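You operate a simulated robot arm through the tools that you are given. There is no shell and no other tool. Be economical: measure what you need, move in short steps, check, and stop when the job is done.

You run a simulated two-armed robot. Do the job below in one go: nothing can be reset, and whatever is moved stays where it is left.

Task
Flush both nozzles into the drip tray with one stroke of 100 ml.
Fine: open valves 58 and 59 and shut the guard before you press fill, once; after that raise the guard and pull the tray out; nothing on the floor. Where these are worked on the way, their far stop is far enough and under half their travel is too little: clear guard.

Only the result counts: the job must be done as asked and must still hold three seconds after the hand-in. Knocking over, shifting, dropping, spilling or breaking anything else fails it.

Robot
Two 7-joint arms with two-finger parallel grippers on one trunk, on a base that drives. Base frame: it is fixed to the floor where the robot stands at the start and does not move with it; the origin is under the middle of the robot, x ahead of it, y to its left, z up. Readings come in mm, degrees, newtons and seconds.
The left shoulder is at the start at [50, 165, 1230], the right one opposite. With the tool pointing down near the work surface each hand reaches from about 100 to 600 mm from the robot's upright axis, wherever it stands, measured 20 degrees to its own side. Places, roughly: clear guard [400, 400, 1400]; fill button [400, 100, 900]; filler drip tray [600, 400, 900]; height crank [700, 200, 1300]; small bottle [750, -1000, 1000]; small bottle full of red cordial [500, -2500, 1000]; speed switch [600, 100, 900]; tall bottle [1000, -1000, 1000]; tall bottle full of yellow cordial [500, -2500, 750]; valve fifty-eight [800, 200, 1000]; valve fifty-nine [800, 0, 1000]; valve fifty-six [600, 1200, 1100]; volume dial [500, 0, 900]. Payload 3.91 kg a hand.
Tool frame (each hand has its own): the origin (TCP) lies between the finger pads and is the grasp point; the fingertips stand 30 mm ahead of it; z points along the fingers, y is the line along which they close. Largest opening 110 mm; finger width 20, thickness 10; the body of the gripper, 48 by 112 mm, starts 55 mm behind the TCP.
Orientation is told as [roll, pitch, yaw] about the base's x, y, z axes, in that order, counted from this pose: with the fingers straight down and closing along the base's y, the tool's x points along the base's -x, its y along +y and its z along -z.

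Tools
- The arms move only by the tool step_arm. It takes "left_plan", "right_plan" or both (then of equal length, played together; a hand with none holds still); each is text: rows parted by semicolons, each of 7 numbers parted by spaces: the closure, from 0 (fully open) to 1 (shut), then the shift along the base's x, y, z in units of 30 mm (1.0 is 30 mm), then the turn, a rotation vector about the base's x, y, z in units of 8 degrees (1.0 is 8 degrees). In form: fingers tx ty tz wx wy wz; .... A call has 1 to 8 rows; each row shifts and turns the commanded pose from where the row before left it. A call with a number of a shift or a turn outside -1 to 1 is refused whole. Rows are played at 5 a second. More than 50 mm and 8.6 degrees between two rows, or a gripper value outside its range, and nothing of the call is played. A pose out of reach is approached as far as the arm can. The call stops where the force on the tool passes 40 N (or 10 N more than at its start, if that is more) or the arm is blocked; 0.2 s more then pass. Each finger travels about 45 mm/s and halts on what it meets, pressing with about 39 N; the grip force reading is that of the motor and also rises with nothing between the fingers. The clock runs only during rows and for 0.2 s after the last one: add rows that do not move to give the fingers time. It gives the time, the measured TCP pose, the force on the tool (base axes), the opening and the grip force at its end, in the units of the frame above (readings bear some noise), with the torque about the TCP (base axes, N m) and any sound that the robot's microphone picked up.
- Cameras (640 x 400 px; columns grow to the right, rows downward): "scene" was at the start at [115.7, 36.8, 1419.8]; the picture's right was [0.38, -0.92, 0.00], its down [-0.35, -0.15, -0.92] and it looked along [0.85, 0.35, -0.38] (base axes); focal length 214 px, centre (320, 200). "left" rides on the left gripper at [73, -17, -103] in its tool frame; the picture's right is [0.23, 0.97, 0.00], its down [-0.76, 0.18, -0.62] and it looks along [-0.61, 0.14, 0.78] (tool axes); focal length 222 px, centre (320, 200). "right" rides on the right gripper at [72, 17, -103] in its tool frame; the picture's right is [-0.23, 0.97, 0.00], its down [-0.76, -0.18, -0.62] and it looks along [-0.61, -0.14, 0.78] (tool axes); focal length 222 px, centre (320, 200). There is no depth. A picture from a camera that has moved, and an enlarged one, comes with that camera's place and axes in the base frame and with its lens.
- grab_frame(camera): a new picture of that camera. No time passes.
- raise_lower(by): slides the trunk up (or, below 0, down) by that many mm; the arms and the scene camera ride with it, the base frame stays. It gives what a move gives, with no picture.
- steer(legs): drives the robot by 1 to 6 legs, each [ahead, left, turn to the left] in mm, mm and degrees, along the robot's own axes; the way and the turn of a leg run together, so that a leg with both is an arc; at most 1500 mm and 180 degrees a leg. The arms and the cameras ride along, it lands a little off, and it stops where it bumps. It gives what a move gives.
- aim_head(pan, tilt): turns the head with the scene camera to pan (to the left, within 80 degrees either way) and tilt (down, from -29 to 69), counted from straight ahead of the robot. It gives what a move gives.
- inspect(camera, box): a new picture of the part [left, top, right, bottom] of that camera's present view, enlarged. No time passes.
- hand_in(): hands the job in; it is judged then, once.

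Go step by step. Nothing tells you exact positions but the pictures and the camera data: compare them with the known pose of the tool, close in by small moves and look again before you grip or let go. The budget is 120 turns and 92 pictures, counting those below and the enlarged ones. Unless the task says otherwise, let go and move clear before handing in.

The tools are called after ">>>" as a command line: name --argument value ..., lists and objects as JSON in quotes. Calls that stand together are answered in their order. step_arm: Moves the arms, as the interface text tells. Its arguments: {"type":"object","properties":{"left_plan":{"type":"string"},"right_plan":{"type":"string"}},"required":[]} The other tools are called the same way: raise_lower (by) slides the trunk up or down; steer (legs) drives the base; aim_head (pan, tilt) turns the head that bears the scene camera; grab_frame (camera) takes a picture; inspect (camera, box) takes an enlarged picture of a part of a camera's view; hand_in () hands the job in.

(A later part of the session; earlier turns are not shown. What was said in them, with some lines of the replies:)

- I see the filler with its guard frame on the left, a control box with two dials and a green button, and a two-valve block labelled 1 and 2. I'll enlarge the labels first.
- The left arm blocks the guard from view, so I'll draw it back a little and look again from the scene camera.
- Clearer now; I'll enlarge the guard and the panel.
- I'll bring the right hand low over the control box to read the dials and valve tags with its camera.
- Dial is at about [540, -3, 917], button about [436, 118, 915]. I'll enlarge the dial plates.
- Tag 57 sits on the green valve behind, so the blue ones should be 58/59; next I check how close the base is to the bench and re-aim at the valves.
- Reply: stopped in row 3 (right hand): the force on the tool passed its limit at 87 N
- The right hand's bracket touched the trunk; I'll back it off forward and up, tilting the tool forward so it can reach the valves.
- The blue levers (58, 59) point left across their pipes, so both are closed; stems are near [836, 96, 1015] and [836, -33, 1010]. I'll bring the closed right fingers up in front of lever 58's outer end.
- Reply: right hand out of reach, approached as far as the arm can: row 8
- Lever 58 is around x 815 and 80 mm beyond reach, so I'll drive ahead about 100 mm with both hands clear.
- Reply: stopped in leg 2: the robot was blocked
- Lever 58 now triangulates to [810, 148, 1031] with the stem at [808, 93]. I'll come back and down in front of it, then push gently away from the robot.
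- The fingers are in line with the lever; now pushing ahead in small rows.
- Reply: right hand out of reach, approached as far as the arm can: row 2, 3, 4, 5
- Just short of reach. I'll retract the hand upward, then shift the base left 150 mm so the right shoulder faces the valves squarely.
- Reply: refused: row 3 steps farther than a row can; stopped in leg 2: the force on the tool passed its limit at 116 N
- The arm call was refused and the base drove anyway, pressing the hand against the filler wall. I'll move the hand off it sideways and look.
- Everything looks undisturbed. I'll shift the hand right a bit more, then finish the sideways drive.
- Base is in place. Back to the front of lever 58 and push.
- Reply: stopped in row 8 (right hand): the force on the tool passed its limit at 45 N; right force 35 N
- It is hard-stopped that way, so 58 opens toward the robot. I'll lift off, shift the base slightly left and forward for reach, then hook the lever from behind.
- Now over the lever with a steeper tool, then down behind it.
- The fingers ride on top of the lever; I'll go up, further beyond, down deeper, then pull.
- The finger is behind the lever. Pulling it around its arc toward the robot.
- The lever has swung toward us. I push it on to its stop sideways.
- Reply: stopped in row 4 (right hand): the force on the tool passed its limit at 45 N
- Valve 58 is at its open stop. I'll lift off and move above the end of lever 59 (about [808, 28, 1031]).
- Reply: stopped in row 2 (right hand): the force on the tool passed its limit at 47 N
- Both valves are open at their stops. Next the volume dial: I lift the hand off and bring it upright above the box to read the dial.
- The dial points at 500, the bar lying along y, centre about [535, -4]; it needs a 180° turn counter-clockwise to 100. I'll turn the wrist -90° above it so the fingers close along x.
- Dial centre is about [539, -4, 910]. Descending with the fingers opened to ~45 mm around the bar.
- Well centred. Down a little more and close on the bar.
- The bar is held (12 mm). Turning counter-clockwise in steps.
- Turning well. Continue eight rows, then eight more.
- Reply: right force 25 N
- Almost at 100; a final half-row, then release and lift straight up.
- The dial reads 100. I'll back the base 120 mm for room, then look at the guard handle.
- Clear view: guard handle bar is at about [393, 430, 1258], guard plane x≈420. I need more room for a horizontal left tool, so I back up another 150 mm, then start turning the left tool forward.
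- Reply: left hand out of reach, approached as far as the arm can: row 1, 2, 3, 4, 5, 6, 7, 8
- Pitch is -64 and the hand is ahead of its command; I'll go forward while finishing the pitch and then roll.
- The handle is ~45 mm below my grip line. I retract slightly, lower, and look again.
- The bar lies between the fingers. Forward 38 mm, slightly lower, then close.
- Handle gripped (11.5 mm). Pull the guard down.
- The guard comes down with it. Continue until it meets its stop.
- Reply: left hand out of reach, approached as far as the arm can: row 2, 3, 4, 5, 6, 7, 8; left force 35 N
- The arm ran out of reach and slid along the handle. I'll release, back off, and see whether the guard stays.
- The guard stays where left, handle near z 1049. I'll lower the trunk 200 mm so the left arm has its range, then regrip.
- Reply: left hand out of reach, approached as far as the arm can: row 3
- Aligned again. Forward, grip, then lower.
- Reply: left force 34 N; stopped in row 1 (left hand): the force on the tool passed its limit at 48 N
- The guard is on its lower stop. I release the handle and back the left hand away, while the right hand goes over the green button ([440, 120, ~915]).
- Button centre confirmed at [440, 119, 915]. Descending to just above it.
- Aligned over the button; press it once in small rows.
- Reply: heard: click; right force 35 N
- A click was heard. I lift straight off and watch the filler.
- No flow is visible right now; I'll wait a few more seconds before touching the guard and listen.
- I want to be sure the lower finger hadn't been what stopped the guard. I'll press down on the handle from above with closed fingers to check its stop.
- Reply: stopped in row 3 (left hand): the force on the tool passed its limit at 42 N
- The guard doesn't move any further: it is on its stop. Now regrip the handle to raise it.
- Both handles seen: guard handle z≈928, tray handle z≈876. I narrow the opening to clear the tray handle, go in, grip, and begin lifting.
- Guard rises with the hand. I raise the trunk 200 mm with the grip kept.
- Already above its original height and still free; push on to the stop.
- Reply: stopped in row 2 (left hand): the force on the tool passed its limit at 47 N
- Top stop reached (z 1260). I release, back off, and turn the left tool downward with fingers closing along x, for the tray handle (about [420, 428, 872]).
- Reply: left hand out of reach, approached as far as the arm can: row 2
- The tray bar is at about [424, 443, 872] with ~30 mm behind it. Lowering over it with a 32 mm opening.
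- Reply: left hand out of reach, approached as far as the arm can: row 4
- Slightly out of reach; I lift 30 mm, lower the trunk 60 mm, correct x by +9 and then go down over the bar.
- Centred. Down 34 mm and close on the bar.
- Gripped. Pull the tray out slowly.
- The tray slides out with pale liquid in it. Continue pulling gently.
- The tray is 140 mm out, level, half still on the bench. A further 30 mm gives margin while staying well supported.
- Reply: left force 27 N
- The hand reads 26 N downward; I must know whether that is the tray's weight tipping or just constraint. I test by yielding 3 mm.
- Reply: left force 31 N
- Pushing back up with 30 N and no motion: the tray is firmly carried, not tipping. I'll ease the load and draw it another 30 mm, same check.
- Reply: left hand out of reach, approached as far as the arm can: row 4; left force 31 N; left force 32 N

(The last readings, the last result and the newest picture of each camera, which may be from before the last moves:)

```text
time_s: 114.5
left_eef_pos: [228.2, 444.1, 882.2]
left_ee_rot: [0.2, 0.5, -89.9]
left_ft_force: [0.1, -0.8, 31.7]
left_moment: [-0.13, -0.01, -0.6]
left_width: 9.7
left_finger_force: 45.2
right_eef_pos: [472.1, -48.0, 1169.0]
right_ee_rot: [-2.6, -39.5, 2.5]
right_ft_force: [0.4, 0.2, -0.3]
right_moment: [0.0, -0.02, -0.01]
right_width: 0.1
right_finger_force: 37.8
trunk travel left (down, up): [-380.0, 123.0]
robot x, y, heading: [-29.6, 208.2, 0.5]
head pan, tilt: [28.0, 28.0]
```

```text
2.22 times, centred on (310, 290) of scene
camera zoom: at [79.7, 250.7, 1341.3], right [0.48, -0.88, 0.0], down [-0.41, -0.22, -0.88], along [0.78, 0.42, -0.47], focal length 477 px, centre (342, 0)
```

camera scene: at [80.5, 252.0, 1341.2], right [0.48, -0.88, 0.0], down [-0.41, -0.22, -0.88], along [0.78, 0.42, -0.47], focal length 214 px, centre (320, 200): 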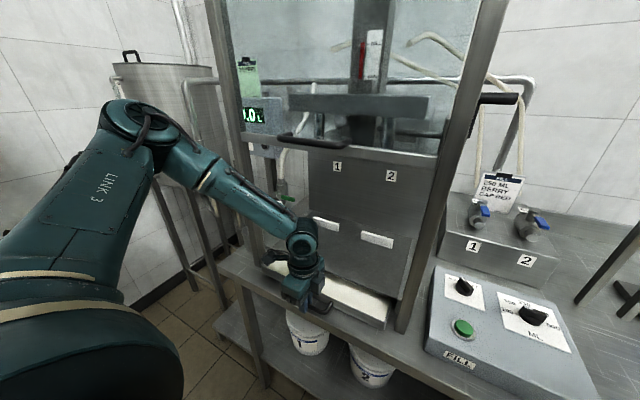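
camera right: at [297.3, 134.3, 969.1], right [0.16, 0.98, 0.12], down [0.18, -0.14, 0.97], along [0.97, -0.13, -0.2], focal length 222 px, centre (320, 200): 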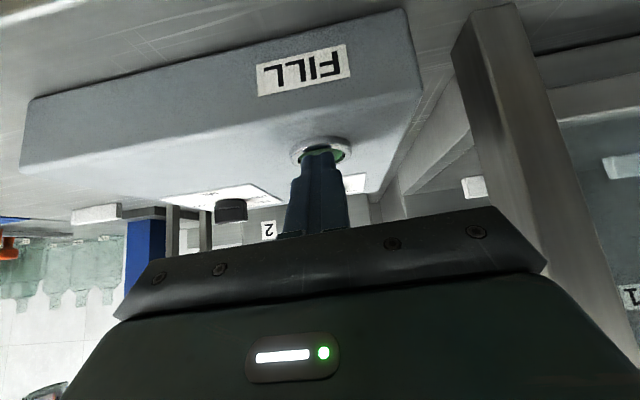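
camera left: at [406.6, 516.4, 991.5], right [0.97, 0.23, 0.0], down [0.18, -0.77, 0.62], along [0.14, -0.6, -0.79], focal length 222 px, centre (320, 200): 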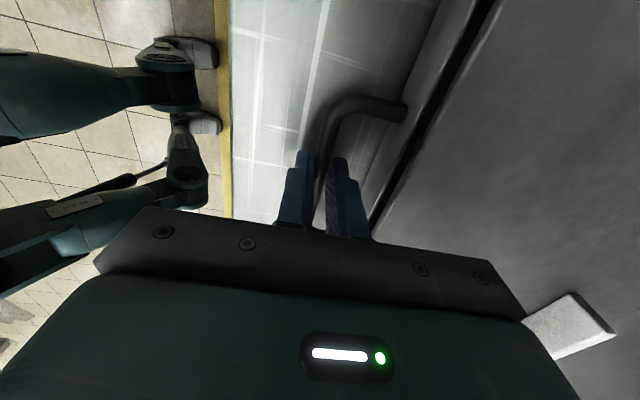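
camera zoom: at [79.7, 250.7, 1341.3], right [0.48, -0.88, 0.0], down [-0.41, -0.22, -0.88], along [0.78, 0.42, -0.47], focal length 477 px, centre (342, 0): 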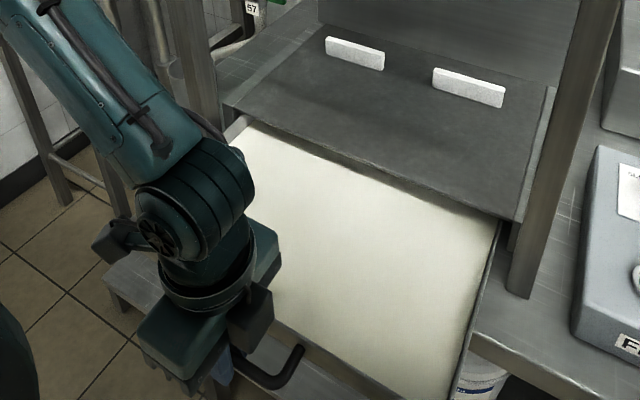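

Here the hand sank ~4 mm under a constant load, so the tray or grip is yielding. I ease off and push it back 30 mm to the position proven firm.

>>> step_arm --left_plan "1 0 0 0.05 0 0 0;1 0 0 0.05 0 0 0;1 0.3 0 0 0 0 0;1 0.4 0 0 0 0 0;1 0.3 0 0 0 0 0;1 0 0 0 0 0 0"

>>> inspect --camera "scene" --box '[180, 200, 440, 380]'

```text
time_s: 115.9
left_eef_pos: [259.5, 445.0, 884.2]
left_ee_rot: [0.0, 0.4, -90.0]
left_ft_force: [-0.4, -12.8, -28.3]
left_moment: [-0.36, -0.01, -0.59]
left_width: 9.5
left_finger_force: 44.8
right_eef_pos: [474.0, -46.8, 1168.0]
right_ee_rot: [-2.7, -39.5, 2.6]
right_ft_force: [-0.8, 0.6, -0.3]
right_moment: [0.0, 0.0, -0.02]
right_width: 0.0
right_finger_force: 37.8
trunk travel left (down, up): [-380.0, 123.0]
robot x, y, heading: [-31.7, 208.9, 0.4]
head pan, tilt: [28.0, 28.0]
```

```text
2.22 times, centred on (310, 290) of scene
camera zoom: at [82.4, 251.9, 1340.7], right [0.48, -0.88, 0.0], down [-0.41, -0.22, -0.88], along [0.78, 0.42, -0.47], focal length 477 px, centre (342, 0)
```

zoom: 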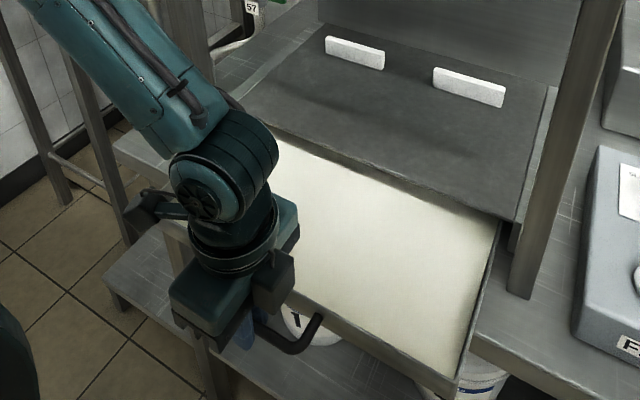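

The bar is rigid both up and down (the fingers slip at ±30 N), so the tray runs on a firm slide. To pull to its stop I release, lift clear, and back the base 90 mm for arm room.

>>> step_arm --left_plan "1 0 0 -0.05 0 0 0;0.85 0 0 0 0 0 0;0.71 0 0 0 0 0 0;0.71 0 0 0 0 0 0;0.71 0 0 0.7 0 0 0;0.71 0 0 1 0 0 0;0.71 0 0 0.6 0 0 0"

>>> inspect --camera "scene" --box '[180, 200, 440, 380]'

```text
time_s: 117.5
left_eef_pos: [258.2, 445.7, 952.2]
left_ee_rot: [0.1, 0.5, -90.0]
left_ft_force: [0.0, -0.1, 0.4]
left_moment: [0.04, 0.01, 0.02]
left_width: 31.9
left_finger_force: 0.1
right_eef_pos: [473.5, -47.9, 1168.5]
right_ee_rot: [-2.6, -39.4, 2.6]
right_ft_force: [-0.6, 0.5, 0.2]
right_moment: [0.0, 0.01, 0.01]
right_width: 0.0
right_finger_force: 37.5
trunk travel left (down, up): [-380.0, 123.0]
robot x, y, heading: [-27.7, 206.5, 0.3]
head pan, tilt: [28.0, 28.0]
```

```text
2.22 times, centred on (310, 290) of scene
camera zoom: at [80.9, 252.1, 1341.0], right [0.48, -0.88, 0.0], down [-0.41, -0.22, -0.88], along [0.78, 0.42, -0.47], focal length 477 px, centre (342, 0)
```

zoom: 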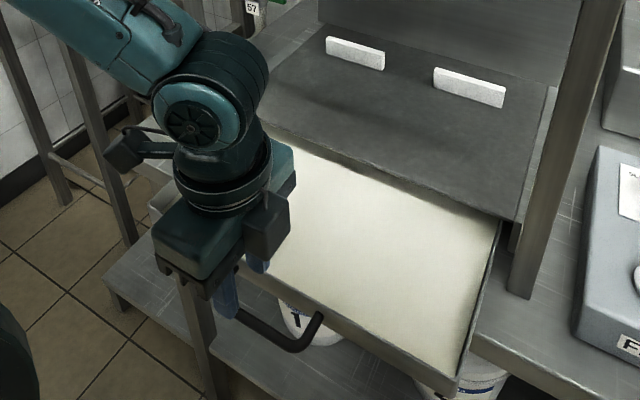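

The tray sits level on its own. Back the base and return over the bar.

>>> steer --legs '[[-90, 0, 0]]'

>>> step_arm --left_plan "0.71 1 0 0 0 0 0;0.71 1 0 0 0 0 0;0.71 0.9 0 0 0 0 0;0.71 0 0 0 0 0 0"

```text
time_s: 118.6
left_eef_pos: [171.3, 444.9, 951.5]
left_ee_rot: [0.1, 0.5, -90.1]
left_ft_force: [-1.1, -0.3, -0.1]
left_moment: [0.0, -0.02, 0.02]
left_width: 32.1
left_finger_force: 0.0
right_eef_pos: [383.8, -48.7, 1169.2]
right_ee_rot: [-2.8, -39.4, 2.4]
right_ft_force: [0.5, 0.0, 0.2]
right_moment: [0.0, 0.02, 0.02]
right_width: 0.2
right_finger_force: 37.4
trunk travel left (down, up): [-380.0, 123.0]
robot x, y, heading: [-116.7, 204.3, 0.3]
head pan, tilt: [28.0, 28.0]
```

```text
time_s: 119.6
left_eef_pos: [260.1, 442.6, 951.6]
left_ee_rot: [0.1, 0.5, -90.1]
left_ft_force: [-0.9, 0.3, -0.6]
left_moment: [-0.02, -0.02, -0.02]
left_width: 32.0
left_finger_force: 0.0
right_eef_pos: [384.0, -48.2, 1169.3]
right_ee_rot: [-2.7, -39.4, 2.5]
right_ft_force: [0.3, 0.5, 0.3]
right_moment: [-0.02, -0.02, -0.01]
right_width: 0.0
right_finger_force: 37.3
trunk travel left (down, up): [-380.0, 123.0]
robot x, y, heading: [-115.3, 204.6, 0.6]
head pan, tilt: [28.0, 28.0]
```

>>> step_arm --left_plan "0.71 0 0 -0.9 0 0 0;0.71 0 0 -0.7 0 0 0;0.71 0 0 -0.57 0 0 0;0.9 0 0 0 0 0 0;1 0 0 0 0 0 0;1 0 0 0 0 0 0"

>>> step_arm --left_plan "1 -0.2 0 0 0 0 0;1 -0.3 0 0 0 0 0;1 -0.3 0 0 0 0 0;1 -0.3 0 0 0 0 0;1 -0.2 0 0 0 0 0;1 0 0 0 0 0 0"

>>> inspect --camera "scene" --box '[200, 160, 460, 340]'

```text
time_s: 121.0
left_eef_pos: [257.3, 444.1, 886.1]
left_ee_rot: [0.2, 0.5, -90.3]
left_ft_force: [0.2, -0.1, -0.7]
left_moment: [-0.06, -0.05, -0.48]
left_width: 9.5
left_finger_force: 44.3
right_eef_pos: [383.9, -48.5, 1167.5]
right_ee_rot: [-2.8, -39.4, 2.6]
right_ft_force: [0.7, -0.7, -0.2]
right_moment: [-0.04, -0.01, 0.02]
right_width: 0.0
right_finger_force: 37.9
trunk travel left (down, up): [-380.0, 123.0]
robot x, y, heading: [-119.6, 206.7, 0.3]
head pan, tilt: [28.0, 28.0]
```

```text
time_s: 122.4
left_eef_pos: [225.3, 443.5, 885.9]
left_ee_rot: [0.2, 0.5, -90.1]
left_ft_force: [25.0, 2.0, -18.0]
left_moment: [0.69, -0.36, -0.56]
left_width: 9.6
left_finger_force: 45.0
right_eef_pos: [387.5, -47.9, 1166.8]
right_ee_rot: [-2.7, -39.2, 2.5]
right_ft_force: [0.0, 0.1, -0.2]
right_moment: [0.0, -0.02, 0.03]
right_width: 0.1
right_finger_force: 37.8
trunk travel left (down, up): [-380.0, 123.0]
robot x, y, heading: [-121.0, 207.5, 0.5]
head pan, tilt: [28.0, 28.0]
```

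```text
2.22 times, centred on (330, 250) of scene
camera zoom: at [-2.9, 252.0, 1340.4], right [0.47, -0.88, 0.0], down [-0.42, -0.22, -0.88], along [0.78, 0.42, -0.47], focal length 477 px, centre (298, 89)
```

zoom: 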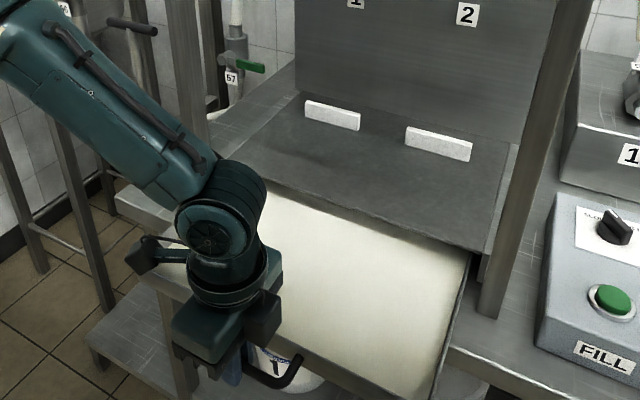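

The tray is on its 200 mm outer stop (25 N against the pull). I relax, let go and lift clear.

>>> step_arm --left_plan "1 0.1 0 0 0 0 0;0.85 0 0 0 0 0 0;0.71 0 0 0 0 0 0;0.71 0 0 0 0 0 0;0.71 0 0 0.7 0 0 0;0.71 0 0 1 0 0 0;0.71 0 0 1 0 0 0"

>>> step_arm --left_plan "0.71 0 0.8 1 0 0 0;0.71 0 1 0.8 0 0 0;0.71 0 1 0 0 0 0;0.71 0 1 0 0 0 0"

>>> grab_frame --camera "scene"

>>> inspect --camera "scene" --box '[240, 120, 560, 340]'

```text
time_s: 124.0
left_eef_pos: [222.9, 442.2, 968.3]
left_ee_rot: [0.2, 0.4, -90.1]
left_ft_force: [0.2, -0.2, 0.3]
left_moment: [0.0, -0.01, 0.01]
left_width: 31.9
left_finger_force: 0.0
right_eef_pos: [384.4, -48.9, 1168.4]
right_ee_rot: [-2.6, -39.4, 2.6]
right_ft_force: [-0.5, 0.4, -0.4]
right_moment: [0.02, 0.0, 0.0]
right_width: 0.2
right_finger_force: 38.2
trunk travel left (down, up): [-380.0, 123.0]
robot x, y, heading: [-117.4, 208.3, 0.4]
head pan, tilt: [28.0, 28.0]
```

```text
time_s: 125.0
left_eef_pos: [220.0, 558.2, 1021.2]
left_ee_rot: [0.1, 0.5, -90.2]
left_ft_force: [0.3, 0.0, 0.3]
left_moment: [-0.01, -0.02, -0.03]
left_width: 31.4
left_finger_force: 0.1
right_eef_pos: [384.2, -48.5, 1169.7]
right_ee_rot: [-2.7, -39.4, 2.5]
right_ft_force: [0.3, 0.6, -0.3]
right_moment: [-0.03, -0.01, -0.03]
right_width: 0.0
right_finger_force: 38.0
trunk travel left (down, up): [-380.0, 123.0]
robot x, y, heading: [-119.4, 205.5, 0.6]
head pan, tilt: [28.0, 28.0]
```

```text
4 pictures are left
camera scene: at [-7.1, 251.8, 1341.0], right [0.47, -0.88, 0.0], down [-0.41, -0.22, -0.88], along [0.78, 0.42, -0.47], focal length 214 px, centre (320, 200)
```

scene: 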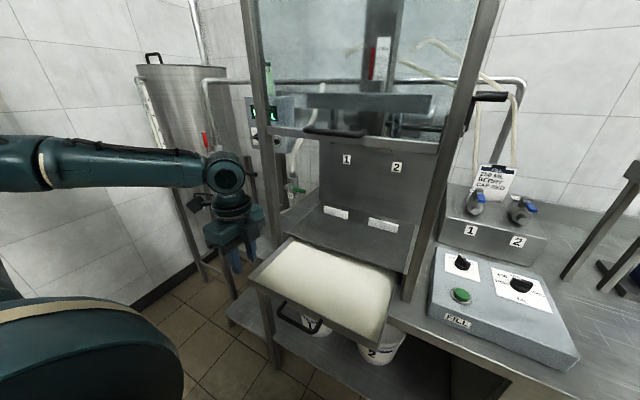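

```text
1.82 times, centred on (400, 230) of scene
camera zoom: at [-7.1, 251.8, 1341.0], right [0.47, -0.88, 0.0], down [-0.41, -0.22, -0.88], along [0.78, 0.42, -0.47], focal length 390 px, centre (174, 146)
```

zoom: 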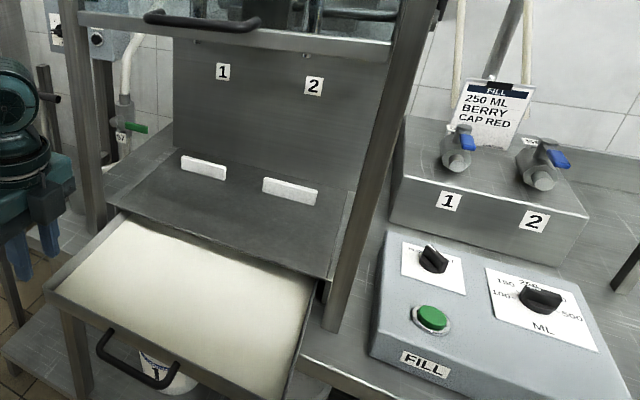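

The tray is out on its stop and holds the pale flush. The guard is raised, both valves are open, the dial is at 100 and both hands are clear, so I hand in.

>>> hand_in

```text
The job is handed in.
```

I handed the job in with every step carried out, but I never saw liquid come from the nozzles. The evidence for the flush is the click of the fill button and the pale liquid in the tray once it was out. I had not seen inside the tray before the stroke.

- **Before the stroke:** valves 58 and 59 were opened to their stops, the dial was set to 100 ml, and the guard was shut to its lower stop.
- **The stroke:** I pressed fill once.
- **After the stroke:** I raised the guard to its top stop and pulled the tray out to its outer stop, about 200 mm. I saw nothing on the floor.
- **Contacts on the way:** the right hand pressed hard (116 N) against something beside the filler, most likely its side wall, during one drive. The base also touched the bench once. Nothing looked moved afterwards.
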